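You operate a simulated robot arm through the tools that you are given. There is no shell and no other tool. Be economical: measure what you need, move in short steps, check, and stop when the job is done.

Carry out the task below with a simulated two-armed robot. There is one attempt and no reset: what you move stays moved.

JOB
Hold the large wheel and sand its scale off with the rough block.
Fine: the block goes back in its drawer; shut the drawer; the wheel turns a few degrees at most. Set down upright: sanding block. What is to be rubbed or washed off counts as gone when no trace of it is left.

Only the result counts: the job must be done as asked and must still hold three seconds after the hand-in. Knocking over, shifting, dropping, spilling or breaking anything else fails it.

ROBOT AND FRAMES
Two 7-joint arms with two-finger parallel grippers on one trunk, on a base that drives. Base frame: it is fixed to the floor where the robot stands at the start and does not move with it; the origin is under the middle of the robot, x ahead of it, y to its left, z up. Lengths are in cm, angles in degrees, forces in N, time in s.
The left shoulder is at the start at [7, 16.3, 122], the right one opposite. Places, roughly: blocks drawer [40, -30, 60]; large wheel with a pink band (45x45x22 cm) [-10, -70, 70]. Payload 3.43 kg a hand.
Tool frame (each hand has its own): the origin (TCP) lies between the finger pads and is the grasp point; the fingertips stand 3.4 cm ahead of it; z points along the fingers, y is the line along which they close. The gripper opens to 12.8 cm. The fingers are 2.4 cm wide and 1.2 cm thick; the gripper's body (4.8 by 13 cm) begins 9.6 cm behind the TCP.
Orientation is that of the tool frame in the base frame, as a unit quaternion [x, y, z, w]. With the fingers straight down and closing along the base's y, the tool's x points along the base's -x, its y along +y and its z along -z.

CONTROLS
- The arms move only by the tool play_rows. It takes "left_moves", "right_moves" or both (then of equal length, played together; a hand with none holds still); each is a list of rows, each an object of numbers (a shift or turn left out is 0, a gripper value left out holds the last): "gripper": the opening, from 0 (shut) to 1 (fully open); "tx", "ty", "tz": the shift along the base's x, y, z in mm; "wx", "wy", "wz": the turn, a rotation vector about the base's x, y, z in rad. In form: [{"gripper": .., "tx": .., "ty": .., "tz": .., "wx": .., "wy": .., "wz": ..}, ...]. A call has 1 to 20 rows; each row shifts and turns the commanded pose from where the row before left it. Each row takes 0.2 s and may step no farther than 5 cm and 8.6 degrees from the row before; otherwise, or with a gripper value out of range, the whole call is refused. A pose out of reach is approached as far as the arm can. The call stops where the force on the tool passes 40 N (or 10 N more than at its start, if that is more) or the arm is blocked; 0.2 s more then pass. Each finger travels about 15.3 cm/s and halts on what it meets, pressing with about 32 N; the grip force reading is that of the motor and also rises with nothing between the fingers. The clock runs only during rows and for 0.2 s after the last one: add rows that do not move to give the fingers time. It gives the time, the measured TCP pose, the force on the tool (base axes), the opening and the grip force at its end, in the units of the frame above (readings bear some noise), with the torque about the TCP (base axes, N m) and any sound that the robot's microphone picked up.
- Cameras (640 x 400 px; columns grow to the right, rows downward): "scene" is now at [9.28, -5.76, 141.99]; the picture's right is [-0.80, -0.60, 0.00], its down [-0.50, 0.66, -0.56] and it looks along [0.34, -0.45, -0.83] (base axes); focal length 214 px, centre (320, 200). "left" rides on the left gripper at [7.6, 1.1, -16] in its tool frame; the picture's right is [-0.15, 0.99, 0.00], its down [-0.88, -0.13, -0.46] and it looks along [-0.45, -0.07, 0.89] (tool axes); focal length 234 px, centre (320, 200). "right" rides on the right gripper at [7.6, -1.1, -16] in its tool frame; the picture's right is [0.15, 0.99, 0.00], its down [-0.88, 0.13, -0.46] and it looks along [-0.45, 0.07, 0.89] (tool axes); focal length 234 px, centre (320, 200). There is no depth. A picture from a camera that has moved, and an enlarged one, comes with that camera's place and axes in the base frame and with its lens.
- camera(camera): a new picture of that camera. The clock stands still meanwhile.
- raise_lower(by): slides the trunk up (or, below 0, down) by that many cm; the arms and the scene camera ride with it, the base frame stays. It gives what a move gives, with no picture.
- drive_base(legs): drives the robot by 1 to 6 legs, each [ahead, left, turn to the left] in cm, cm and degrees, along the robot's own axes; the way and the turn of a leg run together, so that a leg with both is an arc; at most 150 cm and 180 degrees a leg. The arms and the cameras ride along, it lands a little off, and it stops where it bumps. It gives what a move gives.
- turn_head(pan, tilt): turns the head with the scene camera to pan (to the left, within 86 degrees either way) and tilt (down, from -29 to 69), counted from straight ahead of the robot. It gives what a move gives.
- inspect(camera, box): a new picture of the part [left, top, right, bottom] of that camera's present view, enlarged. The clock stands still meanwhile.
- finish_job(): hands the job in; it is judged then, once.

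Work in short steps. Places have to be worked out from the pictures, the camera data and where the tool is seen: move nearer, look again, correct. Check each grasp and each placing, and mend what went wrong. You have 120 turns and 108 pictures in all, those below and enlarged ones among them. Open the grippers and draw the arms clear of the work before you hand the job in, unless the task says otherwise; then end with one line.

The tools are called after "Emit:" by a JSON object that holds its "op" and its "data". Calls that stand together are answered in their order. play_rows: Moves the arms, as the interface text tells. Its arguments: {"type":"object","properties":{"left_moves":{"type":"array","items":{"type":"object","properties":{"gripper":{"type":"number"},"tx":{"type":"number"},"ty":{"type":"number"},"tz":{"type":"number"},"wx":{"type":"number"},"wy":{"type":"number"},"wz":{"type":"number"}}}},"right_moves":{"type":"array","items":{"type":"object","properties":{"gripper":{"type":"number"},"tx":{"type":"number"},"ty":{"type":"number"},"tz":{"type":"number"},"wx":{"type":"number"},"wy":{"type":"number"},"wz":{"type":"number"}}}}},"required":[]} The other tools are called the same way: raise_lower (by) slides the trunk up or down; drive_base (legs) drives the base; turn_head (pan, tilt) turns the head that bears the scene camera; camera (camera) takes a picture; inspect (camera, box) takes an enlarged picture of a part of a camera's view; finish_job () hands the job in.

At the start:

```text
clock: 0.0
left_tcp_pos: [51.61, -7.42, 115.93]
left_ee_rot: [0.001, 1.0, 0.0, -0.001]
left_contact_force: [-0.5, 1.1, 0.6]
left_ft_torque: [-0.02, -0.01, 0.0]
left_width: 12.82
left_finger_force: 0.0
right_tcp_pos: [33.48, -49.94, 119.2]
right_ee_rot: [0.0, 1.0, 0.0, 0.0]
right_contact_force: [0.8, -0.9, 0.7]
right_ft_torque: [0.02, 0.0, 0.01]
right_width: 12.77
right_finger_force: 0.1
trunk travel left (down, up): [-70.0, 24.0]
robot x, y, heading: [0.13, 0.13, -0.2]
head pan, tilt: [-53.0, 55.8]
```

scene: 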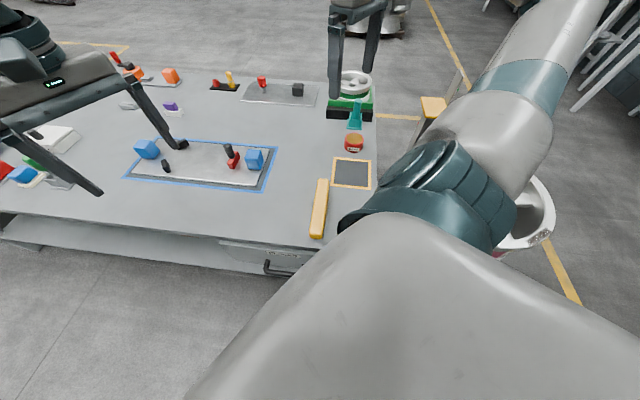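
right: 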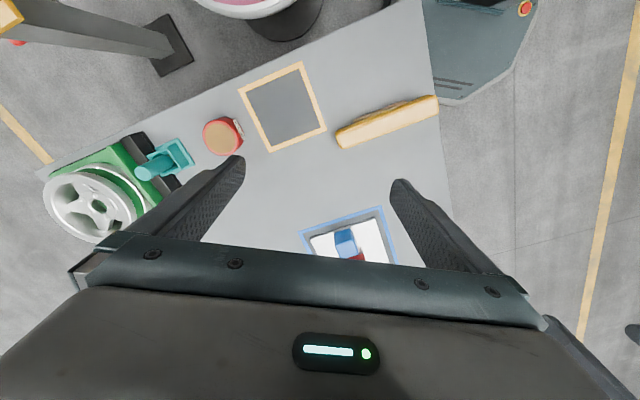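
left: 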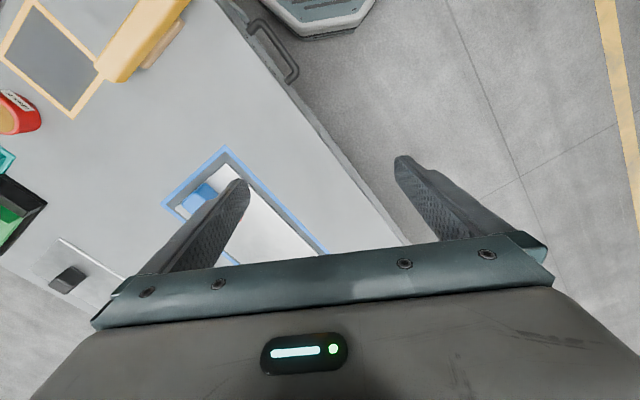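

I'll look toward the wheel (to the robot's right) and toward the drawer first.

Emit:
{"op": "turn_head", "data": {"pan": -86, "tilt": 45}}

Emit:
{"op": "camera", "data": {"camera": "scene"}}

Emit:
{"op": "turn_head", "data": {"pan": -25, "tilt": 60}}

Emit:
{"op": "camera", "data": {"camera": "scene"}}

```text
clock: 1.0
left_tcp_pos: [51.72, -7.43, 115.94]
left_ee_rot: [0.0, 1.0, 0.0, 0.0]
left_contact_force: [-0.3, -0.1, 0.6]
left_ft_torque: [0.01, 0.01, -0.02]
left_width: 12.79
left_finger_force: 0.0
right_tcp_pos: [33.58, -49.86, 119.27]
right_ee_rot: [0.001, 1.0, 0.0, 0.0]
right_contact_force: [-0.1, 0.6, 0.1]
right_ft_torque: [0.0, 0.01, 0.03]
right_width: 12.79
right_finger_force: 0.1
trunk travel left (down, up): [-70.0, 24.0]
robot x, y, heading: [0.03, -0.14, 0.0]
head pan, tilt: [-85.9, 45.0]
```

```text
104 pictures are left
camera scene: at [5.58, -8.18, 143.44], right [-1.0, -0.07, 0.0], down [-0.05, 0.71, -0.71], along [0.05, -0.7, -0.71], focal length 214 px, centre (320, 200)
```

scene: 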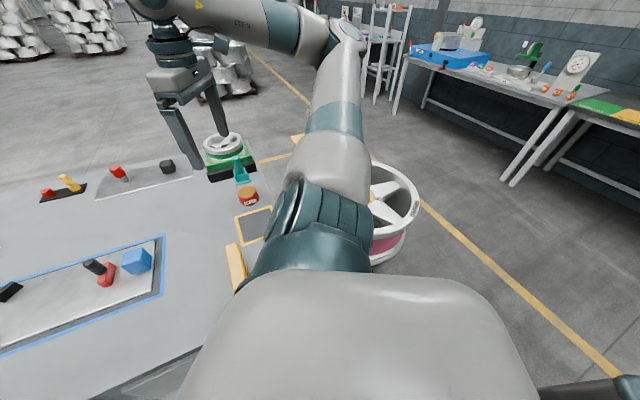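

```text
clock: 2.3
left_tcp_pos: [51.61, -7.41, 115.87]
left_ee_rot: [0.0, 1.0, 0.0, 0.0]
left_contact_force: [-0.2, 0.3, -0.3]
left_ft_torque: [0.0, 0.03, 0.01]
left_width: 12.81
left_finger_force: 0.0
right_tcp_pos: [33.52, -49.91, 119.24]
right_ee_rot: [0.001, 1.0, 0.001, 0.001]
right_contact_force: [0.1, 1.7, 0.6]
right_ft_torque: [0.02, 0.02, 0.02]
right_width: 12.78
right_finger_force: 0.0
trunk travel left (down, up): [-70.0, 24.0]
robot x, y, heading: [0.11, 0.17, -0.2]
head pan, tilt: [-25.0, 60.0]
```

```text
103 pictures are left
camera scene: at [11.04, -2.89, 141.49], right [-0.42, -0.91, 0.0], down [-0.78, 0.37, -0.5], along [0.45, -0.21, -0.87], focal length 214 px, centre (320, 200)
```

scene: 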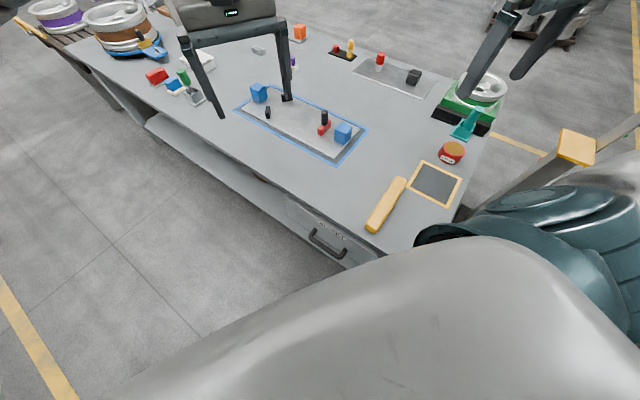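

The table edge seems to run about 27° off the base x axis, so I'll turn the robot in place to face both the drawer and wheel; the arms are well above everything (z≈116).

Emit:
{"op": "drive_base", "data": {"legs": [[0, 0, -60]]}}

Emit:
{"op": "turn_head", "data": {"pan": -30, "tilt": 50}}

Emit:
{"op": "camera", "data": {"camera": "scene"}}

Emit:
{"op": "camera", "data": {"camera": "right"}}

Emit:
{"op": "camera", "data": {"camera": "left"}}

```text
clock: 5.3
left_tcp_pos: [19.87, -48.25, 115.89]
left_ee_rot: [0.496, 0.869, 0.0, 0.0]
left_contact_force: [-0.4, -0.2, 0.3]
left_ft_torque: [0.0, 0.02, -0.01]
left_width: 12.8
left_finger_force: 0.1
right_tcp_pos: [-25.91, -54.37, 119.25]
right_ee_rot: [0.495, 0.869, -0.001, 0.0]
right_contact_force: [-0.2, 0.1, -0.1]
right_ft_torque: [-0.02, 0.02, 0.02]
right_width: 12.79
right_finger_force: 0.0
trunk travel left (down, up): [-70.0, 24.0]
robot x, y, heading: [0.1, -0.12, -59.6]
head pan, tilt: [-25.0, 60.0]
```

```text
clock: 6.0
left_tcp_pos: [19.86, -48.24, 115.86]
left_ee_rot: [0.495, 0.869, -0.001, 0.0]
left_contact_force: [0.7, 1.4, 0.5]
left_ft_torque: [-0.01, 0.02, 0.01]
left_width: 12.8
left_finger_force: 0.0
right_tcp_pos: [-25.9, -54.16, 119.1]
right_ee_rot: [0.494, 0.869, -0.001, 0.001]
right_contact_force: [0.2, 0.1, -0.3]
right_ft_torque: [-0.03, 0.0, 0.01]
right_width: 12.8
right_finger_force: 0.1
trunk travel left (down, up): [-70.0, 24.0]
robot x, y, heading: [-0.02, 0.17, -59.7]
head pan, tilt: [-30.0, 50.0]
```

```text
102 pictures are left
camera scene: at [2.59, -12.08, 142.74], right [-1.0, -0.01, 0.0], down [-0.01, 0.77, -0.64], along [0.01, -0.64, -0.77], focal length 214 px, centre (320, 200)
```

scene: 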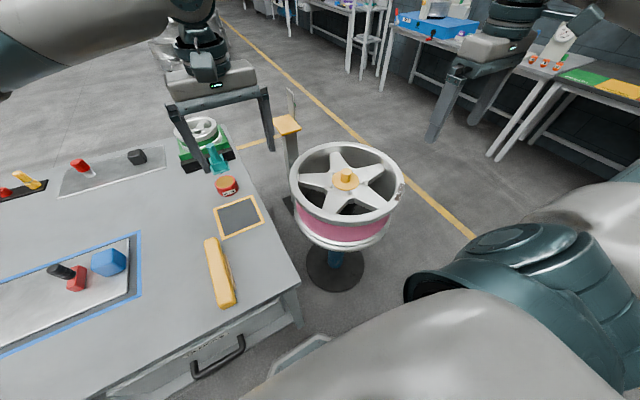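

```text
101 pictures are left
camera right: at [-30.78, -48.32, 135.21], right [0.78, 0.63, 0.0], down [0.56, -0.69, 0.46], along [0.29, -0.35, -0.89], focal length 234 px, centre (320, 200)
```

right: 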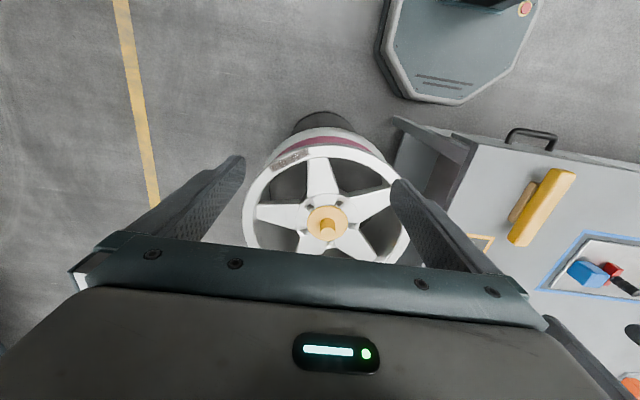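

```text
100 pictures are left
camera left: at [17.0, -41.16, 132.03], right [0.93, 0.38, 0.0], down [0.34, -0.82, 0.46], along [0.17, -0.42, -0.89], focal length 234 px, centre (320, 200)
```

left: 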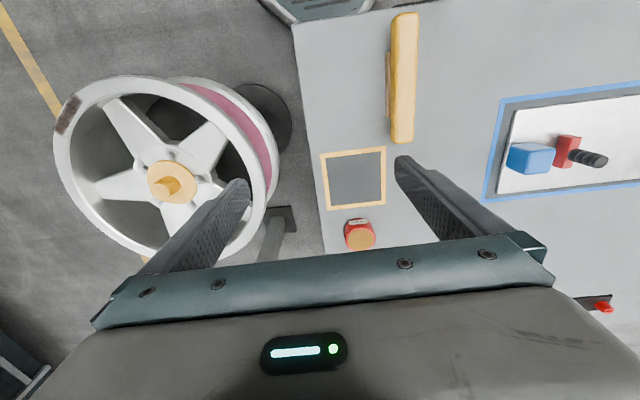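

The wheel lies flat on a post, with a brown scale patch on its top rim near (-26,-65,84). The table top is at z≈75 and the drawer handle is near (35,-17,58). Before backing off, I'll check the free floor to the left, inspect the patch, and look at the drawer.

Emit:
{"op": "inspect", "data": {"camera": "right", "box": [220, 100, 460, 250]}}

Emit:
{"op": "turn_head", "data": {"pan": 80, "tilt": 30}}

Emit:
{"op": "camera", "data": {"camera": "scene"}}

Emit:
{"op": "turn_head", "data": {"pan": 20, "tilt": 66}}

Emit:
{"op": "camera", "data": {"camera": "scene"}}

```text
2.67 times, centred on (340, 175) of right
camera zoom: at [-30.78, -48.32, 135.21], right [0.78, 0.63, 0.0], down [0.56, -0.69, 0.46], along [0.29, -0.35, -0.89], focal length 624 px, centre (267, 267)
```

zoom: 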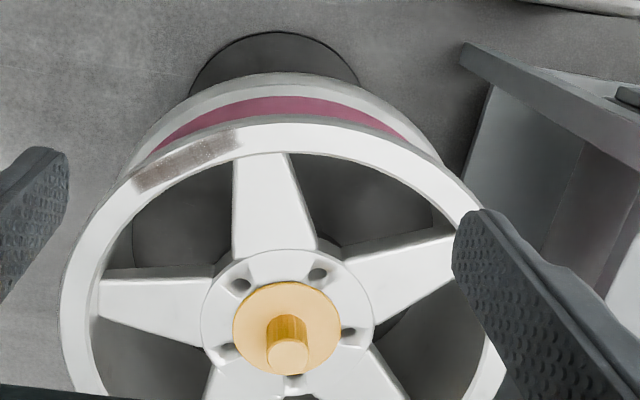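

```text
clock: 7.9
left_tcp_pos: [19.85, -48.13, 115.92]
left_ee_rot: [0.496, 0.869, -0.001, 0.0]
left_contact_force: [0.3, -0.6, 0.4]
left_ft_torque: [-0.01, 0.01, 0.03]
left_width: 12.81
left_finger_force: 0.1
right_tcp_pos: [-25.86, -54.27, 119.08]
right_ee_rot: [0.496, 0.868, 0.0, -0.001]
right_contact_force: [-0.2, 0.4, 0.4]
right_ft_torque: [0.02, 0.0, 0.02]
right_width: 12.81
right_finger_force: 0.1
trunk travel left (down, up): [-70.0, 24.0]
robot x, y, heading: [-0.27, -0.33, -59.5]
head pan, tilt: [80.0, 30.0]
```

```text
98 pictures are left
camera scene: at [10.98, -1.21, 145.7], right [0.35, -0.94, 0.0], down [-0.47, -0.18, -0.87], along [0.81, 0.3, -0.5], focal length 214 px, centre (320, 200)
```

scene: 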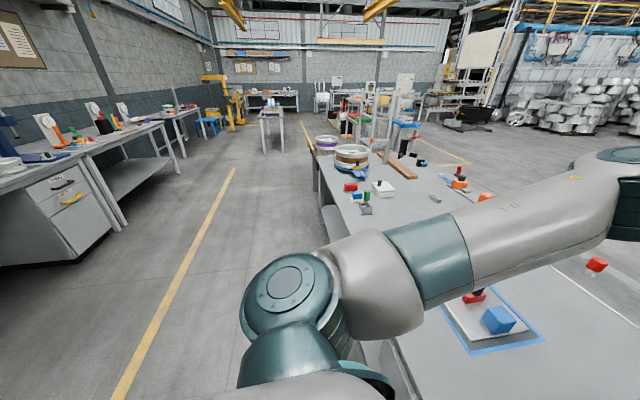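

```text
clock: 9.2
left_tcp_pos: [20.01, -48.18, 115.92]
left_ee_rot: [0.496, 0.869, 0.0, 0.0]
left_contact_force: [-0.6, 0.1, -0.5]
left_ft_torque: [-0.01, 0.01, 0.02]
left_width: 12.8
left_finger_force: 0.0
right_tcp_pos: [-25.77, -54.31, 119.25]
right_ee_rot: [0.495, 0.869, 0.0, 0.0]
right_contact_force: [-0.2, -0.1, 0.5]
right_ft_torque: [0.0, 0.01, 0.0]
right_width: 12.79
right_finger_force: 0.0
trunk travel left (down, up): [-70.0, 24.0]
robot x, y, heading: [-0.12, -0.02, -59.5]
head pan, tilt: [20.0, 66.0]
```

```text
97 pictures are left
camera scene: at [7.12, -8.15, 140.83], right [-0.63, -0.77, 0.0], down [-0.71, 0.58, -0.41], along [0.31, -0.26, -0.91], focal length 214 px, centre (320, 200)
```

scene: 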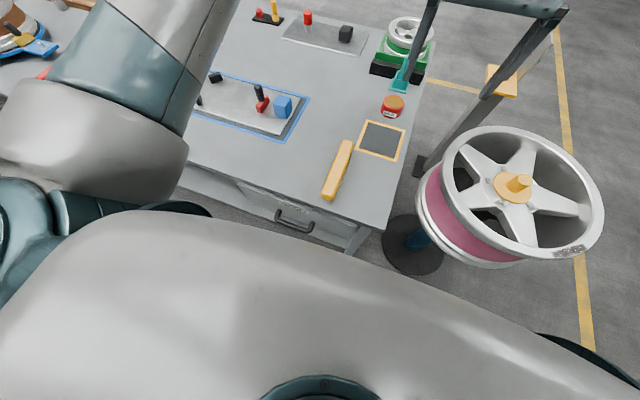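

The aisle is clear. I'll back off and shift left so the drawer is in front of the right arm and there's space to pull it.

Emit:
{"op": "drive_base", "data": {"legs": [[-28, 0, 0], [0, 38, -3]]}}

Emit:
{"op": "turn_head", "data": {"pan": -10, "tilt": 50}}

Emit:
{"op": "camera", "data": {"camera": "scene"}}

Emit:
{"op": "camera", "data": {"camera": "right"}}

```text
clock: 13.2
left_tcp_pos: [36.07, -7.09, 115.86]
left_ee_rot: [0.521, 0.853, 0.001, 0.0]
left_contact_force: [0.0, 0.0, 0.9]
left_ft_torque: [-0.03, 0.01, -0.03]
left_width: 12.82
left_finger_force: 0.0
right_tcp_pos: [-10.02, -10.48, 118.95]
right_ee_rot: [0.521, 0.854, 0.0, 0.001]
right_contact_force: [0.1, 0.1, 1.0]
right_ft_torque: [0.01, 0.01, -0.03]
right_width: 12.79
right_finger_force: 0.0
trunk travel left (down, up): [-70.0, 24.0]
robot x, y, heading: [19.01, 42.16, -62.9]
head pan, tilt: [20.0, 66.0]
```

```text
clock: 14.1
left_tcp_pos: [36.07, -7.01, 115.78]
left_ee_rot: [0.52, 0.854, 0.0, 0.0]
left_contact_force: [0.6, -0.7, 0.3]
left_ft_torque: [-0.01, 0.0, 0.0]
left_width: 12.81
left_finger_force: 0.0
right_tcp_pos: [-9.98, -10.45, 119.16]
right_ee_rot: [0.521, 0.854, 0.001, 0.0]
right_contact_force: [0.0, -0.2, 0.6]
right_ft_torque: [0.0, 0.0, -0.02]
right_width: 12.81
right_finger_force: 0.0
trunk travel left (down, up): [-70.0, 24.0]
robot x, y, heading: [19.16, 42.35, -62.9]
head pan, tilt: [-10.0, 50.0]
```

```text
96 pictures are left
camera scene: at [23.6, 30.29, 142.74], right [-0.95, -0.3, 0.0], down [-0.23, 0.73, -0.64], along [0.19, -0.61, -0.77], focal length 214 px, centre (320, 200)
```

scene: 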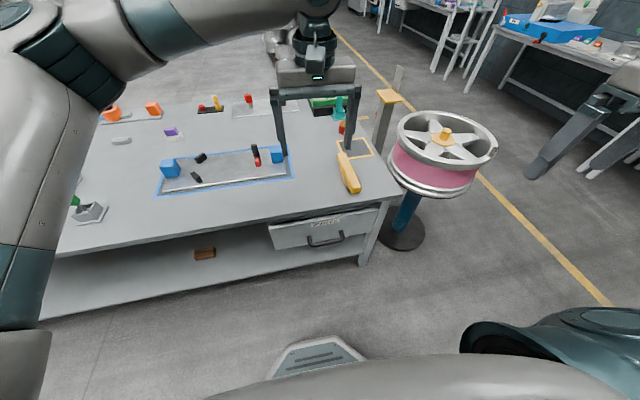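

```text
95 pictures are left
camera right: at [-14.51, -4.26, 135.2], right [0.81, 0.58, 0.0], down [0.52, -0.72, 0.46], along [0.27, -0.37, -0.89], focal length 234 px, centre (320, 200)
```

right: 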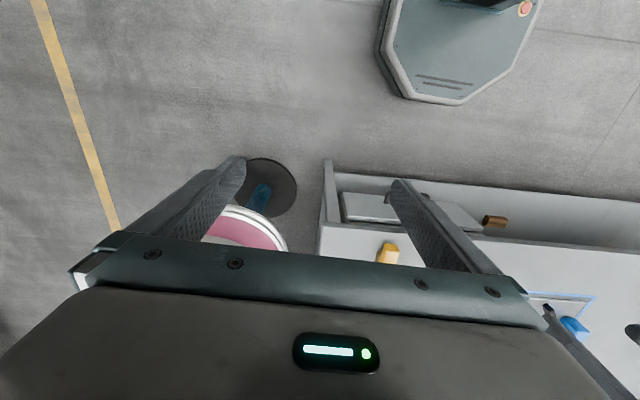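

The drawer hangs under the table top, with a label on it. Zooming in.

Emit:
{"op": "inspect", "data": {"camera": "scene", "box": [180, 180, 420, 330]}}

```text
2.67 times, centred on (300, 255) of scene
camera zoom: at [23.6, 30.29, 142.74], right [-0.95, -0.3, 0.0], down [-0.23, 0.73, -0.64], along [0.19, -0.61, -0.77], focal length 572 px, centre (373, 53)
```

zoom: 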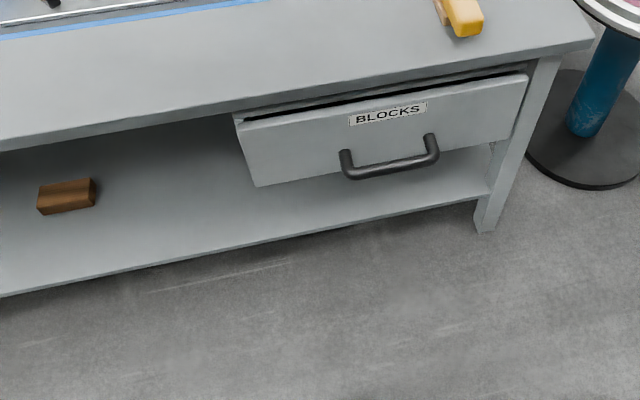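

The "BLOCKS" handle is near (34,-15,58). I'll move the left hand aside and bring the right hand toward it, yawed 90° so the fingers can close across the bar.

Emit:
{"op": "play_rows", "data": {"right_moves": [{"tx": 18, "ty": 2, "tz": -10, "wz": 0.143}, {"tx": 18, "ty": 2, "tz": -10, "wz": 0.143}, {"tx": 18, "ty": 2, "tz": -10, "wz": 0.143}, {"tx": 18, "ty": 2, "tz": -10, "wz": 0.143}, {"tx": 18, "ty": 2, "tz": -10, "wz": 0.143}, {"tx": 18, "ty": 2, "tz": -10, "wz": 0.143}, {"tx": 18, "ty": 2, "tz": -10, "wz": 0.143}, {"tx": 18, "ty": 2, "tz": -10, "wz": 0.143}, {"tx": 18, "ty": 2, "tz": -10, "wz": 0.143}, {"tx": 18, "ty": 2, "tz": -10, "wz": 0.143}, {"tx": 18, "ty": 2, "tz": -10, "wz": 0.143}], "left_moves": [{"tx": 26, "ty": 23, "tz": 10}, {"tx": 26, "ty": 23, "tz": 10}, {"tx": 26, "ty": 23, "tz": 10}, {"tx": 26, "ty": 23, "tz": 10}, {"tx": 26, "ty": 23, "tz": 10}, {"tx": 26, "ty": 23, "tz": 10}, {"tx": 26, "ty": 23, "tz": 10}, {"tx": 26, "ty": 23, "tz": 10}, {"tx": 26, "ty": 23, "tz": 10}, {"tx": 26, "ty": 23, "tz": 10}, {"tx": 26, "ty": 23, "tz": 10}]}}

Emit:
{"op": "raise_lower", "data": {"by": -20}}

Emit:
{"op": "camera", "data": {"camera": "scene"}}

Emit:
{"op": "camera", "data": {"camera": "right"}}

```text
clock: 16.5
left_tcp_pos: [64.99, 18.8, 126.82]
left_ee_rot: [0.522, 0.853, -0.002, -0.001]
left_contact_force: [0.7, -0.2, -0.2]
left_ft_torque: [0.01, 0.05, 0.01]
left_width: 12.78
left_finger_force: 0.0
right_tcp_pos: [19.27, 2.08, 109.7]
right_ee_rot: [-0.232, 0.973, -0.004, -0.002]
right_contact_force: [-0.2, -0.9, 0.8]
right_ft_torque: [-0.03, 0.04, 0.01]
right_width: 12.8
right_finger_force: 0.1
right hand out of reach, approached as far as the arm can: row 7, 8, 9, 10, 11
trunk travel left (down, up): [-70.0, 24.0]
robot x, y, heading: [19.16, 42.5, -63.0]
head pan, tilt: [-10.0, 50.0]
```

```text
clock: 18.7
left_tcp_pos: [64.59, 18.57, 107.0]
left_ee_rot: [0.521, 0.854, 0.0, 0.0]
left_contact_force: [-0.2, -0.5, -0.2]
left_ft_torque: [-0.01, -0.02, 0.0]
left_width: 12.8
left_finger_force: 0.1
right_tcp_pos: [18.89, 1.81, 89.69]
right_ee_rot: [-0.231, 0.973, -0.004, -0.001]
right_contact_force: [0.0, 0.2, -0.7]
right_ft_torque: [-0.01, 0.0, 0.05]
right_width: 12.81
right_finger_force: 0.1
trunk travel left (down, up): [-50.0, 44.0]
robot x, y, heading: [19.07, 42.44, -62.6]
head pan, tilt: [-10.0, 50.0]
```

```text
93 pictures are left
camera scene: at [23.63, 30.33, 122.75], right [-0.96, -0.3, 0.0], down [-0.23, 0.73, -0.64], along [0.19, -0.61, -0.77], focal length 214 px, centre (320, 200)
```

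scene: 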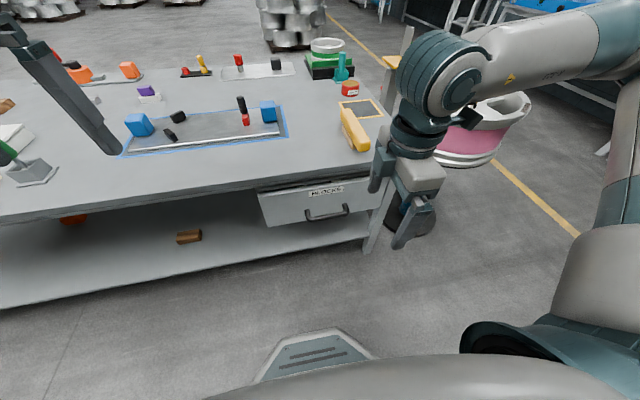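

```text
92 pictures are left
camera right: at [12.53, -2.42, 105.75], right [-0.57, 0.82, -0.01], down [0.73, 0.51, 0.45], along [0.37, 0.25, -0.89], focal length 234 px, centre (320, 200)
```

right: 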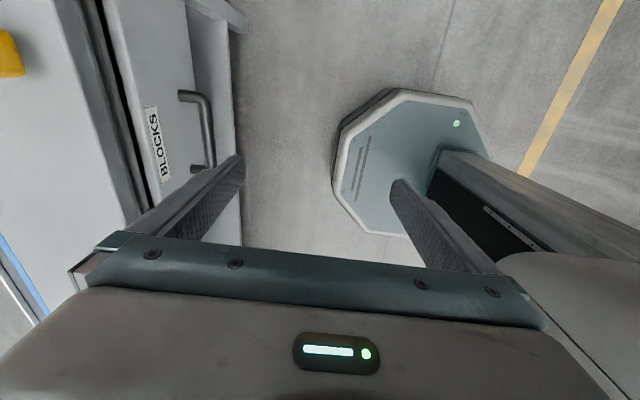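

The +90° yaw hit the arm's limit. I'll turn the hand the other way round, which gives the same closing line.

Emit:
{"op": "play_rows", "data": {"right_moves": [{"wz": -0.148}, {"wz": -0.148}, {"wz": -0.148}, {"wz": -0.148}, {"wz": -0.148}, {"wz": -0.148}, {"wz": -0.148}, {"wz": -0.148}, {"wz": -0.148}, {"wz": -0.148}, {"wz": -0.148}, {"wz": -0.148}, {"wz": -0.148}, {"wz": -0.148}, {"wz": -0.148}, {"wz": -0.148}, {"wz": -0.148}, {"wz": -0.148}, {"wz": -0.148}, {"wz": -0.148}]}}

```text
clock: 22.9
left_tcp_pos: [64.69, 18.6, 106.95]
left_ee_rot: [0.521, 0.853, -0.001, 0.0]
left_contact_force: [0.7, 1.2, -0.8]
left_ft_torque: [0.01, 0.04, -0.02]
left_width: 12.79
left_finger_force: 0.0
right_tcp_pos: [18.83, 1.87, 89.73]
right_ee_rot: [0.948, 0.317, 0.0, -0.005]
right_contact_force: [-0.2, -0.1, 0.2]
right_ft_torque: [-0.02, 0.02, 0.01]
right_width: 12.79
right_finger_force: 0.0
trunk travel left (down, up): [-50.0, 44.0]
robot x, y, heading: [19.05, 42.35, -62.8]
head pan, tilt: [-10.0, 50.0]
```

That works. Finishing the yaw and pitching the hand 45° forward to a standoff in front of the handle.

Emit:
{"op": "play_rows", "data": {"right_moves": [{"wz": -0.148, "tz": -20}, {"tx": 16, "ty": -15, "tz": -30, "wx": -0.1155, "wy": -0.0614}, {"tx": 16, "ty": -15, "tz": -30, "wx": -0.1155, "wy": -0.0614}, {"tx": 16, "ty": -15, "tz": -30, "wx": -0.1155, "wy": -0.0614}, {"tx": 16, "ty": -15, "tz": -30, "wx": -0.1155, "wy": -0.0614}, {"tx": 16, "ty": -15, "tz": -30, "wx": -0.1155, "wy": -0.0614}, {"tx": 16, "ty": -15, "tz": -30, "wx": -0.1155, "wy": -0.0614}]}}

Emit:
{"op": "camera", "data": {"camera": "scene"}}

Emit:
{"op": "camera", "data": {"camera": "right"}}

```text
clock: 24.5
left_tcp_pos: [64.49, 18.44, 106.98]
left_ee_rot: [0.52, 0.854, 0.001, 0.001]
left_contact_force: [0.0, 0.6, -0.5]
left_ft_torque: [0.02, -0.04, 0.02]
left_width: 12.78
left_finger_force: 0.0
right_tcp_pos: [25.64, -14.9, 75.47]
right_ee_rot: [0.897, 0.229, 0.093, 0.367]
right_contact_force: [0.2, -0.7, 1.2]
right_ft_torque: [-0.02, 0.0, 0.04]
right_width: 12.82
right_finger_force: 0.0
right hand out of reach, approached as far as the arm can: row 1, 2, 3, 4, 5, 6, 7
trunk travel left (down, up): [-50.0, 44.0]
robot x, y, heading: [19.21, 42.11, -62.7]
head pan, tilt: [-10.0, 50.0]
```

```text
91 pictures are left
camera scene: at [23.62, 30.29, 122.74], right [-0.96, -0.3, 0.0], down [-0.23, 0.73, -0.64], along [0.19, -0.61, -0.77], focal length 214 px, centre (320, 200)
```

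scene: 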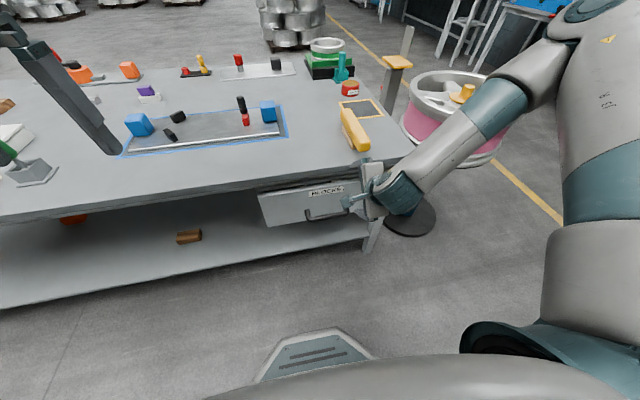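

```text
90 pictures are left
camera right: at [26.61, -0.72, 86.14], right [0.47, -0.55, 0.69], down [-0.88, -0.22, 0.42], along [-0.08, -0.81, -0.59], focal length 234 px, centre (320, 200)
```

right: 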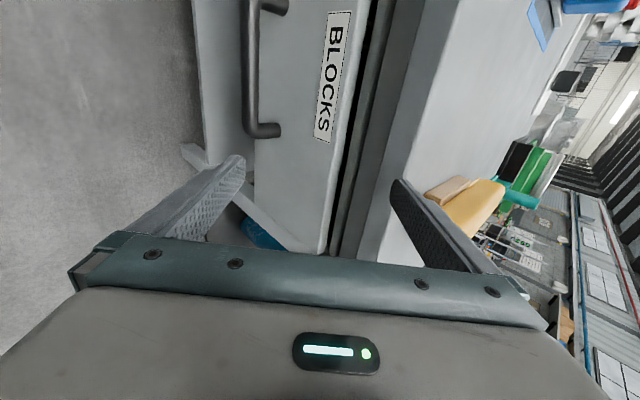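

The hand can't get low enough with the shoulder this high. I'll retreat the right hand, raise the left, and lower the trunk so the arm works more horizontally.

Emit:
{"op": "play_rows", "data": {"right_moves": [{"tx": -18, "ty": 34, "tz": 10}, {"tx": -18, "ty": 34, "tz": 10}, {"tx": -18, "ty": 34, "tz": 10}, {"tx": -18, "ty": 34, "tz": 10}, {}, {}, {}], "left_moves": [{"tz": 45}, {"tz": 45}, {"tz": 45}, {"tz": 45}, {"tz": 45}, {"tz": 45}, {"tz": 45}]}}

Emit:
{"op": "raise_lower", "data": {"by": -25}}

Emit:
{"op": "camera", "data": {"camera": "scene"}}

```text
clock: 26.1
left_tcp_pos: [65.16, 15.05, 135.02]
left_ee_rot: [0.521, 0.854, -0.001, 0.003]
left_contact_force: [-0.3, -0.3, 0.8]
left_ft_torque: [0.04, -0.04, 0.0]
left_width: 12.81
left_finger_force: 0.0
left hand out of reach, approached as far as the arm can: row 6, 7
right_tcp_pos: [25.47, -14.28, 75.57]
right_ee_rot: [0.897, 0.228, 0.093, 0.367]
right_contact_force: [-0.5, -0.7, -0.5]
right_ft_torque: [0.01, -0.05, 0.04]
right_width: 12.81
right_finger_force: 0.0
right hand out of reach, approached as far as the arm can: row 1, 2, 3, 4
trunk travel left (down, up): [-50.0, 44.0]
robot x, y, heading: [18.8, 42.36, -62.8]
head pan, tilt: [-10.0, 50.0]
```

```text
clock: 28.0
left_tcp_pos: [65.12, 15.17, 114.1]
left_ee_rot: [0.521, 0.853, -0.002, 0.002]
left_contact_force: [-0.5, -0.5, 0.1]
left_ft_torque: [0.03, -0.03, -0.01]
left_width: 12.84
left_finger_force: 0.2
right_tcp_pos: [25.6, -14.57, 55.34]
right_ee_rot: [0.894, 0.228, 0.094, 0.375]
right_contact_force: [-1.6, 3.8, 8.1]
right_ft_torque: [-0.61, -0.29, -0.01]
right_width: 12.77
right_finger_force: 0.1
trunk travel left (down, up): [-29.1, 64.9]
robot x, y, heading: [18.99, 42.34, -62.8]
head pan, tilt: [-10.0, 50.0]
stopped: the force on the tool passed its limit (the readings are from after the stop); the commanded pose is now the measured one
```

```text
89 pictures are left
camera scene: at [23.6, 30.38, 101.8], right [-0.96, -0.3, 0.0], down [-0.23, 0.73, -0.64], along [0.19, -0.61, -0.77], focal length 214 px, centre (320, 200)
```

scene: 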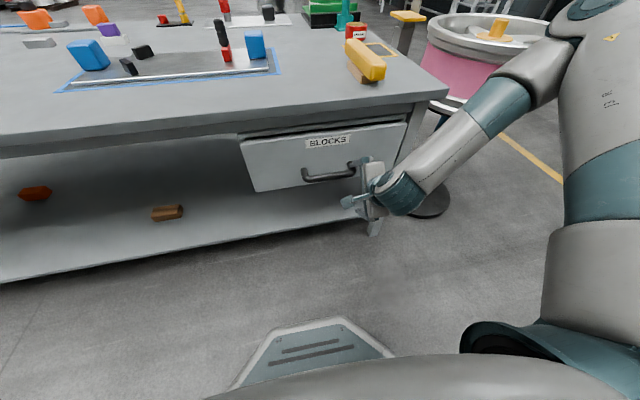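

The retreat was absorbed by the stale command, and the hand touched something lightly. Checking the right camera before backing off.

Emit:
{"op": "camera", "data": {"camera": "right"}}

```text
88 pictures are left
camera right: at [26.37, -0.12, 65.76], right [0.46, -0.54, 0.71], down [-0.88, -0.21, 0.41], along [-0.07, -0.81, -0.57], focal length 234 px, centre (320, 200)
```

right: 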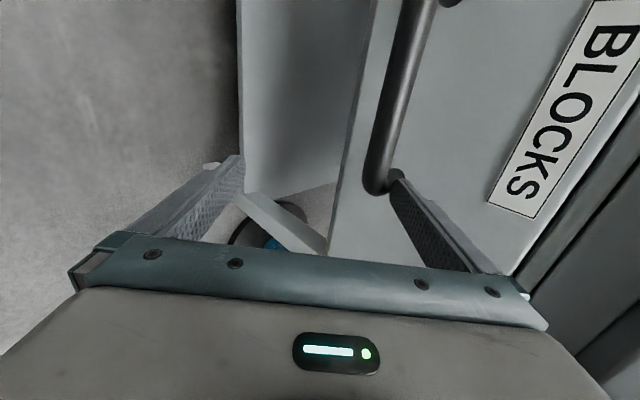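

The upper finger rests on the right end of the handle, which puts the handle centre near (35,-17.5,56.3). Backing off along the tool, narrowing the grip, then sliding over to the handle's centre.

Emit:
{"op": "play_rows", "data": {"right_moves": [{"tx": -14, "ty": 25, "tz": 28}, {"tx": -14, "ty": 25, "tz": 28, "gripper": 0.4}, {"tx": 31, "ty": -10, "tz": 3}, {"tx": 31, "ty": -10, "tz": 3}, {"tx": 31, "ty": -10, "tz": 3}]}}

Emit:
{"op": "camera", "data": {"camera": "right"}}

Emit:
{"op": "camera", "data": {"camera": "scene"}}

```text
clock: 29.1
left_tcp_pos: [64.93, 15.04, 113.97]
left_ee_rot: [0.523, 0.852, 0.0, 0.0]
left_contact_force: [0.6, -0.3, -0.6]
left_ft_torque: [0.03, 0.03, -0.02]
left_width: 12.82
left_finger_force: 0.1
right_tcp_pos: [30.61, -15.76, 58.56]
right_ee_rot: [0.904, 0.234, 0.087, 0.348]
right_contact_force: [-29.0, 56.1, -31.5]
right_ft_torque: [1.81, 1.14, 0.11]
right_width: 2.16
right_finger_force: 41.2
right hand out of reach, approached as far as the arm can: row 1, 2, 4, 5
trunk travel left (down, up): [-29.1, 64.9]
robot x, y, heading: [19.18, 42.18, -63.0]
head pan, tilt: [-10.0, 50.0]
stopped in row 5 (right hand): the force on the tool passed its limit (the readings are from after the stop); the commanded pose is now the measured one
```

```text
87 pictures are left
camera right: at [31.69, -1.98, 69.65], right [0.49, -0.57, 0.66], down [-0.87, -0.24, 0.43], along [-0.09, -0.78, -0.61], focal length 234 px, centre (320, 200)
```

right: 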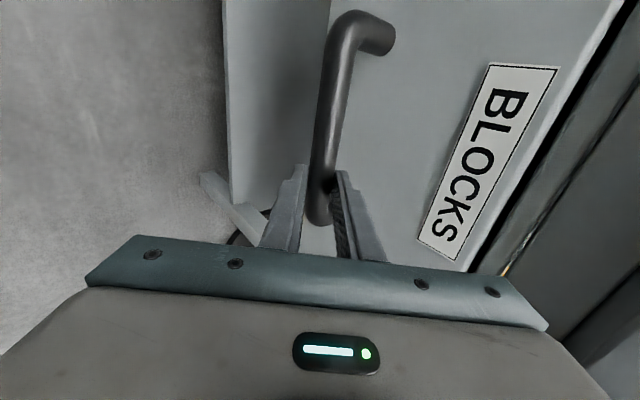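

```text
86 pictures are left
camera scene: at [23.45, 30.45, 101.77], right [-0.96, -0.29, 0.0], down [-0.22, 0.73, -0.64], along [0.19, -0.61, -0.77], focal length 214 px, centre (320, 200)
```

scene: 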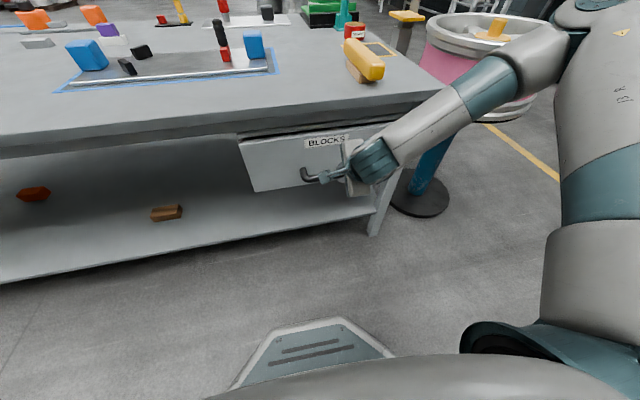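

The fingers have closed on the handle near its right end — a usable grip. I'll squeeze, and pull by backing the base a few centimetres, since the arm can't fold further.

Emit:
{"op": "play_rows", "data": {"right_moves": [{"gripper": 0}, {"gripper": 0}, {"gripper": 0}]}}

Emit:
{"op": "drive_base", "data": {"legs": [[-5, 0, 0]]}}

Emit:
{"op": "camera", "data": {"camera": "scene"}}

```text
clock: 29.9
left_tcp_pos: [64.98, 14.99, 114.06]
left_ee_rot: [0.522, 0.853, -0.001, 0.002]
left_contact_force: [0.2, -0.5, 0.0]
left_ft_torque: [0.01, -0.03, -0.03]
left_width: 12.83
left_finger_force: 0.1
right_tcp_pos: [30.86, -16.05, 58.9]
right_ee_rot: [0.902, 0.232, 0.088, 0.352]
right_contact_force: [-26.1, 49.6, -33.1]
right_ft_torque: [1.69, 1.13, 0.26]
right_width: 3.42
right_finger_force: 31.8
trunk travel left (down, up): [-29.1, 64.9]
robot x, y, heading: [19.28, 41.94, -63.2]
head pan, tilt: [-10.0, 50.0]
```

```text
clock: 30.8
left_tcp_pos: [62.71, 19.56, 114.16]
left_ee_rot: [0.521, 0.853, -0.002, 0.001]
left_contact_force: [-1.5, -0.3, 0.7]
left_ft_torque: [-0.07, -0.09, 0.04]
left_width: 12.79
left_finger_force: 0.2
right_tcp_pos: [29.05, -12.47, 59.86]
right_ee_rot: [0.897, 0.229, 0.091, 0.367]
right_contact_force: [0.7, 0.7, 0.3]
right_ft_torque: [0.0, 0.0, 0.03]
right_width: 0.02
right_finger_force: 32.8
trunk travel left (down, up): [-29.1, 64.9]
robot x, y, heading: [17.04, 46.49, -63.2]
head pan, tilt: [-10.0, 50.0]
```

```text
85 pictures are left
camera scene: at [21.24, 34.85, 101.89], right [-0.96, -0.29, 0.0], down [-0.22, 0.73, -0.64], along [0.19, -0.62, -0.77], focal length 214 px, centre (320, 200)
```

scene: 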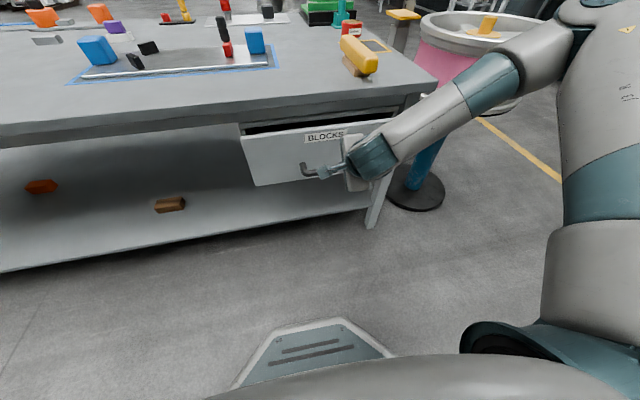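

The grip slipped off the rounded bar after opening the drawer slightly. I'll back the base for more arm room and re-grip properly at the bar's middle.

Emit:
{"op": "drive_base", "data": {"legs": [[-14, 0, 0.4]]}}

Emit:
{"op": "play_rows", "data": {"right_moves": [{"tx": 18, "ty": 9, "tz": 15, "gripper": 0.45}, {"tx": 18, "ty": 9, "tz": 15}, {"tx": 18, "ty": 9}]}}

Emit:
{"op": "camera", "data": {"camera": "right"}}

Emit:
{"op": "camera", "data": {"camera": "scene"}}

```text
clock: 32.1
left_tcp_pos: [56.65, 32.31, 114.05]
left_ee_rot: [0.518, 0.856, -0.001, 0.003]
left_contact_force: [-0.6, 1.1, -0.1]
left_ft_torque: [-0.07, -0.03, 0.01]
left_width: 12.81
left_finger_force: 0.1
right_tcp_pos: [23.26, -0.02, 59.85]
right_ee_rot: [0.896, 0.233, 0.093, 0.366]
right_contact_force: [-0.4, 0.1, 0.8]
right_ft_torque: [0.01, -0.02, 0.01]
right_width: 0.02
right_finger_force: 32.9
trunk travel left (down, up): [-29.1, 64.9]
robot x, y, heading: [10.72, 58.79, -62.3]
head pan, tilt: [-10.0, 50.0]
```

```text
clock: 32.9
left_tcp_pos: [56.73, 32.12, 114.04]
left_ee_rot: [0.518, 0.855, -0.001, 0.002]
left_contact_force: [0.7, -0.6, 0.0]
left_ft_torque: [0.02, 0.0, 0.02]
left_width: 12.8
left_finger_force: 0.0
right_tcp_pos: [25.41, 0.98, 64.54]
right_ee_rot: [0.896, 0.233, 0.093, 0.366]
right_contact_force: [0.9, 0.3, -0.3]
right_ft_torque: [0.01, -0.04, -0.03]
right_width: 5.77
right_finger_force: 0.1
right hand out of reach, approached as far as the arm can: row 1, 2, 3
trunk travel left (down, up): [-29.1, 64.9]
robot x, y, heading: [10.32, 59.21, -62.6]
head pan, tilt: [-10.0, 50.0]
```

```text
84 pictures are left
camera right: at [26.23, 15.14, 75.2], right [0.47, -0.55, 0.69], down [-0.88, -0.23, 0.42], along [-0.07, -0.8, -0.59], focal length 234 px, centre (320, 200)
```

right: 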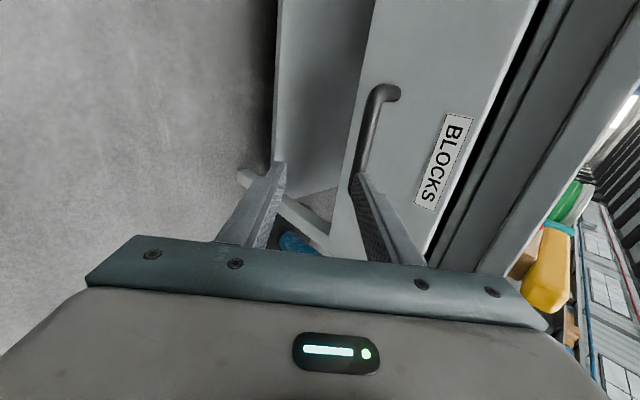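

```text
83 pictures are left
camera scene: at [15.07, 47.11, 101.84], right [-0.95, -0.3, 0.0], down [-0.23, 0.73, -0.64], along [0.19, -0.61, -0.77], focal length 214 px, centre (320, 200)
```

scene: 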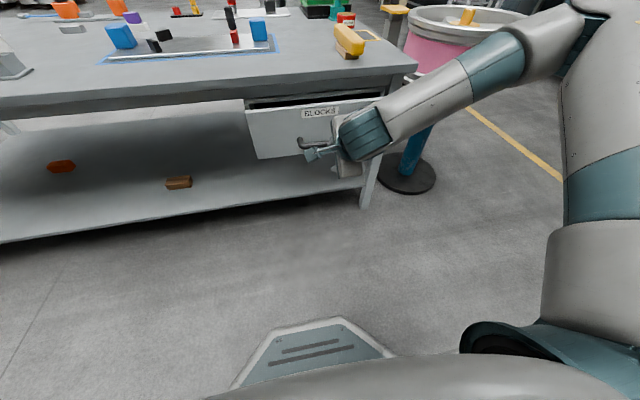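

The wrist roll is at its limit while the forearm points inward. Shifting the base left will let the forearm point straighter toward the handle.

Emit:
{"op": "drive_base", "data": {"legs": [[0, 22, 0]]}}

Emit:
{"op": "play_rows", "data": {"right_moves": [{"tx": -26, "ty": -13}, {"tx": -26, "ty": -13}, {"tx": -26, "ty": -13}, {"tx": -26, "ty": -13}]}}

Emit:
{"op": "camera", "data": {"camera": "right"}}

Emit:
{"op": "camera", "data": {"camera": "scene"}}

```text
clock: 34.6
left_tcp_pos: [76.26, 42.53, 114.02]
left_ee_rot: [0.517, 0.856, -0.001, 0.001]
left_contact_force: [0.3, 0.4, -0.5]
left_ft_torque: [-0.04, 0.03, -0.01]
left_width: 12.81
left_finger_force: 0.1
right_tcp_pos: [45.02, 11.18, 64.49]
right_ee_rot: [0.896, 0.233, 0.093, 0.365]
right_contact_force: [0.0, 0.5, -0.3]
right_ft_torque: [0.02, 0.01, -0.06]
right_width: 5.78
right_finger_force: 0.1
trunk travel left (down, up): [-29.1, 64.9]
robot x, y, heading: [30.18, 68.97, -61.9]
head pan, tilt: [-10.0, 50.0]
```

```text
clock: 35.6
left_tcp_pos: [76.23, 42.52, 114.07]
left_ee_rot: [0.517, 0.856, 0.0, 0.002]
left_contact_force: [-0.4, 0.1, 0.2]
left_ft_torque: [0.01, -0.02, 0.01]
left_width: 12.8
left_finger_force: 0.1
right_tcp_pos: [34.53, 6.16, 64.35]
right_ee_rot: [0.896, 0.234, 0.094, 0.365]
right_contact_force: [-0.3, -0.6, -1.3]
right_ft_torque: [-0.01, -0.01, 0.0]
right_width: 5.75
right_finger_force: 0.0
trunk travel left (down, up): [-29.1, 64.9]
robot x, y, heading: [30.43, 68.79, -62.4]
head pan, tilt: [-10.0, 50.0]
```

```text
82 pictures are left
camera right: at [35.31, 20.3, 75.04], right [0.47, -0.55, 0.69], down [-0.88, -0.23, 0.42], along [-0.07, -0.8, -0.59], focal length 234 px, centre (320, 200)
```

right: 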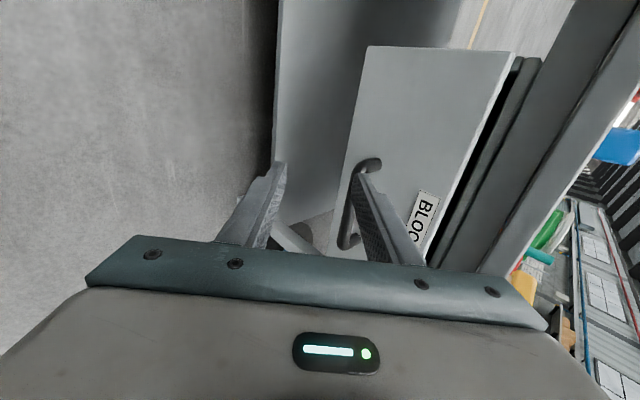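

```text
81 pictures are left
camera scene: at [34.55, 57.33, 101.84], right [-0.95, -0.3, 0.0], down [-0.23, 0.73, -0.64], along [0.2, -0.61, -0.77], focal length 214 px, centre (320, 200)
```

scene: 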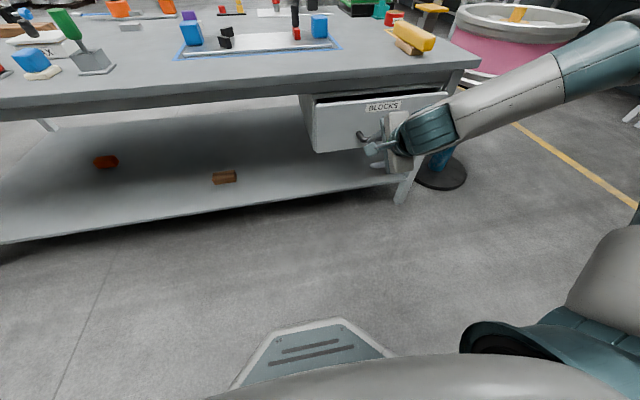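

Now the arm is free again. The bar centre is near (33.3,-15,55.2); I'll align laterally with it, then advance along the tool axis and re-check.

Emit:
{"op": "play_rows", "data": {"right_moves": [{"tx": -26, "ty": -32, "tz": 15}, {"tx": -26, "ty": -32, "tz": 15}, {"tx": -26, "ty": -32, "tz": 15}, {"tx": 12.4, "ty": -22.4, "tz": -26}, {"tx": 12.4, "ty": -22.4, "tz": -26}, {}]}}

Emit:
{"op": "camera", "data": {"camera": "right"}}

Emit:
{"op": "inspect", "data": {"camera": "scene", "box": [280, 60, 520, 210]}}

```text
clock: 37.0
left_tcp_pos: [76.36, 42.42, 114.05]
left_ee_rot: [0.517, 0.856, -0.002, 0.001]
left_contact_force: [0.4, 0.2, -0.3]
left_ft_torque: [-0.02, 0.01, 0.03]
left_width: 12.82
left_finger_force: 0.2
right_tcp_pos: [29.29, -8.09, 63.8]
right_ee_rot: [0.896, 0.234, 0.092, 0.365]
right_contact_force: [-0.2, -0.1, -0.6]
right_ft_torque: [0.0, 0.0, -0.02]
right_width: 5.74
right_finger_force: 0.1
trunk travel left (down, up): [-29.1, 64.9]
robot x, y, heading: [29.74, 68.79, -62.1]
head pan, tilt: [-10.0, 50.0]
```

```text
80 pictures are left
camera right: at [30.03, 6.13, 74.49], right [0.47, -0.55, 0.69], down [-0.88, -0.23, 0.42], along [-0.07, -0.8, -0.59], focal length 234 px, centre (320, 200)
```

right: 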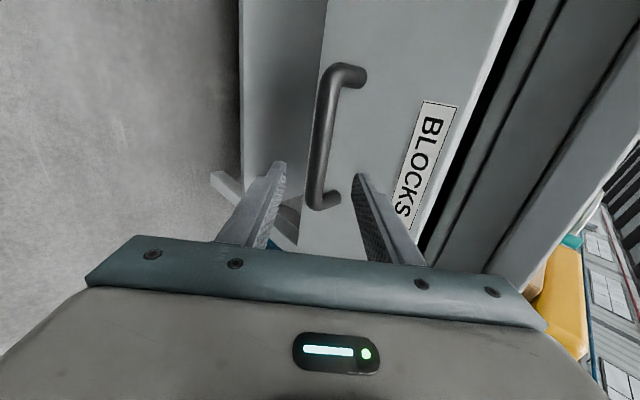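

```text
2.67 times, centred on (400, 135) of scene
camera zoom: at [34.6, 57.35, 101.84], right [-0.95, -0.3, 0.0], down [-0.23, 0.73, -0.64], along [0.19, -0.61, -0.77], focal length 572 px, centre (107, 373)
```

zoom: 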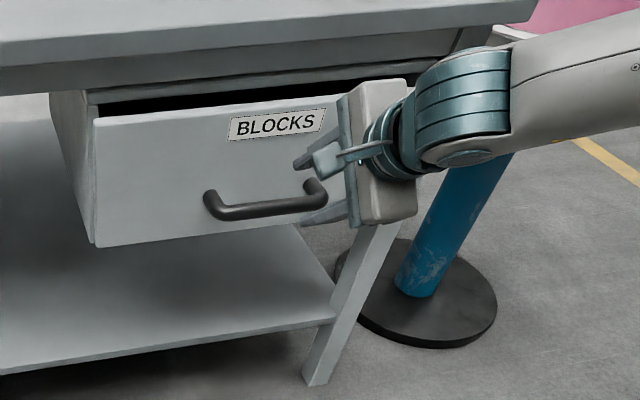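

The drawer is about 5 cm open and the bar centre is at about (34.1,-12.1,57). I'll slide 2.8 cm left, narrow the fingers, and advance 8 cm along the tool.

Emit:
{"op": "play_rows", "data": {"right_moves": [{"tx": 12, "ty": 7, "tz": -1, "gripper": 0.32}, {"tx": 11, "ty": 8, "tz": -1}, {"tx": 6.8, "ty": -12.2, "tz": -14.3}, {"tx": 6.8, "ty": -12.2, "tz": -14.3}, {"tx": 6.8, "ty": -12.2, "tz": -14.3}, {"tx": 5, "ty": -9, "tz": -11}]}}

Emit:
{"op": "camera", "data": {"camera": "right"}}

```text
clock: 38.4
left_tcp_pos: [76.19, 42.48, 113.98]
left_ee_rot: [0.517, 0.856, -0.002, 0.001]
left_contact_force: [-1.0, 0.3, 0.0]
left_ft_torque: [0.02, -0.04, 0.0]
left_width: 12.79
left_finger_force: 0.1
right_tcp_pos: [34.01, -10.92, 58.05]
right_ee_rot: [0.896, 0.234, 0.093, 0.365]
right_contact_force: [0.2, -0.6, -0.7]
right_ft_torque: [0.02, 0.02, -0.02]
right_width: 4.12
right_finger_force: 0.2
trunk travel left (down, up): [-29.1, 64.9]
robot x, y, heading: [30.09, 68.86, -62.4]
head pan, tilt: [-10.0, 50.0]
```

```text
78 pictures are left
camera right: at [34.88, 3.11, 68.78], right [0.47, -0.55, 0.69], down [-0.88, -0.23, 0.42], along [-0.07, -0.8, -0.59], focal length 234 px, centre (320, 200)
```

right: 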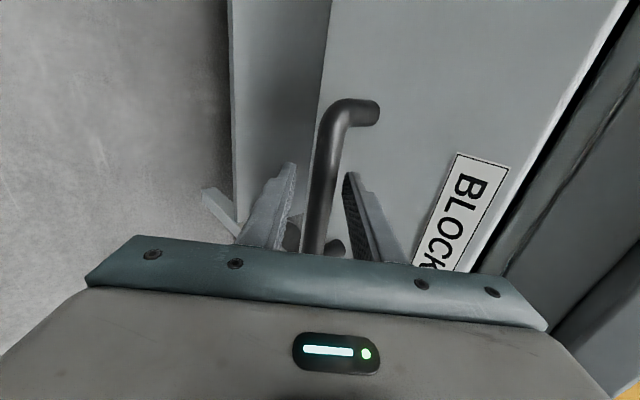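

Bar is between the fingers. Closing on it.

Emit:
{"op": "play_rows", "data": {"right_moves": [{"gripper": 0}, {"gripper": 0}, {"gripper": 0}, {"gripper": 0}]}}

Emit:
{"op": "camera", "data": {"camera": "right"}}

```text
clock: 39.4
left_tcp_pos: [76.24, 42.57, 114.14]
left_ee_rot: [0.517, 0.856, -0.003, 0.002]
left_contact_force: [0.1, -0.2, 1.1]
left_ft_torque: [-0.01, 0.01, 0.01]
left_width: 12.82
left_finger_force: 0.0
right_tcp_pos: [34.23, -11.01, 58.28]
right_ee_rot: [0.896, 0.234, 0.094, 0.366]
right_contact_force: [-2.2, -4.5, 12.1]
right_ft_torque: [-0.34, 0.04, 0.22]
right_width: 2.18
right_finger_force: 45.6
trunk travel left (down, up): [-29.1, 64.9]
robot x, y, heading: [29.86, 69.12, -62.5]
head pan, tilt: [-10.0, 50.0]
```

```text
77 pictures are left
camera right: at [34.86, 3.17, 68.97], right [0.47, -0.54, 0.69], down [-0.88, -0.23, 0.42], along [-0.07, -0.81, -0.59], focal length 234 px, centre (320, 200)
```

right: 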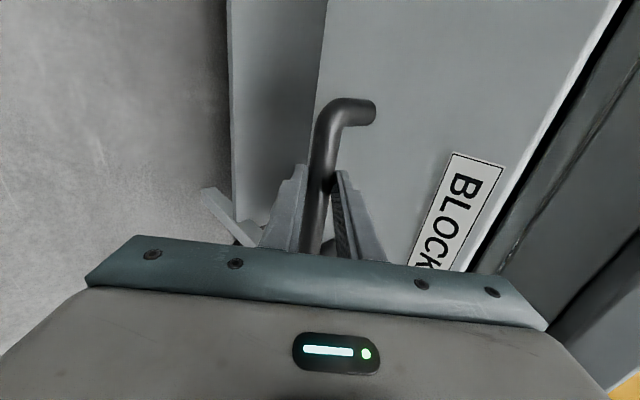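

Solid grip (2.2 cm). Pulling the drawer out along (-0.47, 0.88).

Emit:
{"op": "play_rows", "data": {"right_moves": [{"tx": -7, "ty": 13.2}, {"tx": -7, "ty": 13.2}, {"tx": -7, "ty": 13.2}, {"tx": -7, "ty": 13.2}, {"tx": -7, "ty": 13.2}, {"tx": -7, "ty": 13.2}]}}

Emit:
{"op": "camera", "data": {"camera": "scene"}}

```text
clock: 40.8
left_tcp_pos: [76.02, 42.64, 114.18]
left_ee_rot: [0.518, 0.855, -0.002, 0.003]
left_contact_force: [0.6, 0.7, -0.8]
left_ft_torque: [0.02, 0.02, 0.01]
left_width: 12.81
left_finger_force: 0.0
right_tcp_pos: [29.62, -3.21, 58.27]
right_ee_rot: [0.897, 0.231, 0.091, 0.367]
right_contact_force: [-27.0, -12.5, 24.4]
right_ft_torque: [-0.59, 0.22, 0.14]
right_width: 2.18
right_finger_force: 44.6
trunk travel left (down, up): [-29.1, 64.9]
robot x, y, heading: [29.76, 69.1, -62.3]
head pan, tilt: [-10.0, 50.0]
```

```text
76 pictures are left
camera scene: at [34.4, 57.49, 101.89], right [-0.95, -0.3, 0.0], down [-0.23, 0.73, -0.64], along [0.2, -0.61, -0.76], focal length 214 px, centre (320, 200)
```

scene: 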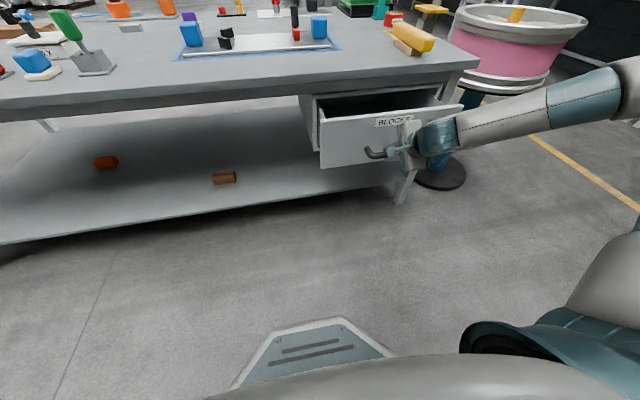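

The pull works; side force shows the true pull direction is about (-0.5, 0.866). Correcting sideways and pulling on.

Emit:
{"op": "play_rows", "data": {"right_moves": [{"tx": -10, "ty": 11, "tz": -2}, {"tx": -7.5, "ty": 13}, {"tx": -7.5, "ty": 13}, {"tx": -7.5, "ty": 13}, {"tx": -7.5, "ty": 13}, {"tx": -7.5, "ty": 13}, {"tx": -7.5, "ty": 13}]}}

Emit:
{"op": "camera", "data": {"camera": "scene"}}

```text
clock: 42.4
left_tcp_pos: [76.23, 42.89, 114.18]
left_ee_rot: [0.517, 0.856, -0.004, 0.001]
left_contact_force: [-0.1, 0.5, 0.3]
left_ft_torque: [-0.03, 0.03, 0.04]
left_width: 12.81
left_finger_force: 0.0
right_tcp_pos: [24.43, 6.03, 58.23]
right_ee_rot: [0.895, 0.235, 0.097, 0.367]
right_contact_force: [0.2, 3.7, 37.1]
right_ft_torque: [-0.45, -0.52, 0.12]
right_width: 2.16
right_finger_force: 44.9
trunk travel left (down, up): [-29.1, 64.9]
robot x, y, heading: [30.0, 69.15, -62.4]
head pan, tilt: [-10.0, 50.0]
```

```text
75 pictures are left
camera scene: at [34.63, 57.7, 101.89], right [-0.95, -0.3, 0.0], down [-0.23, 0.73, -0.65], along [0.2, -0.62, -0.76], focal length 214 px, centre (320, 200)
```

scene: 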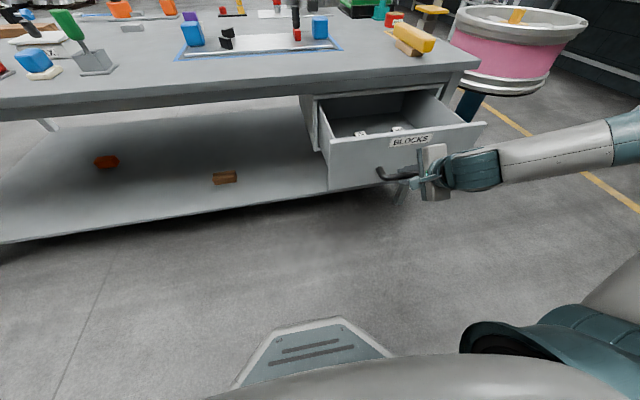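

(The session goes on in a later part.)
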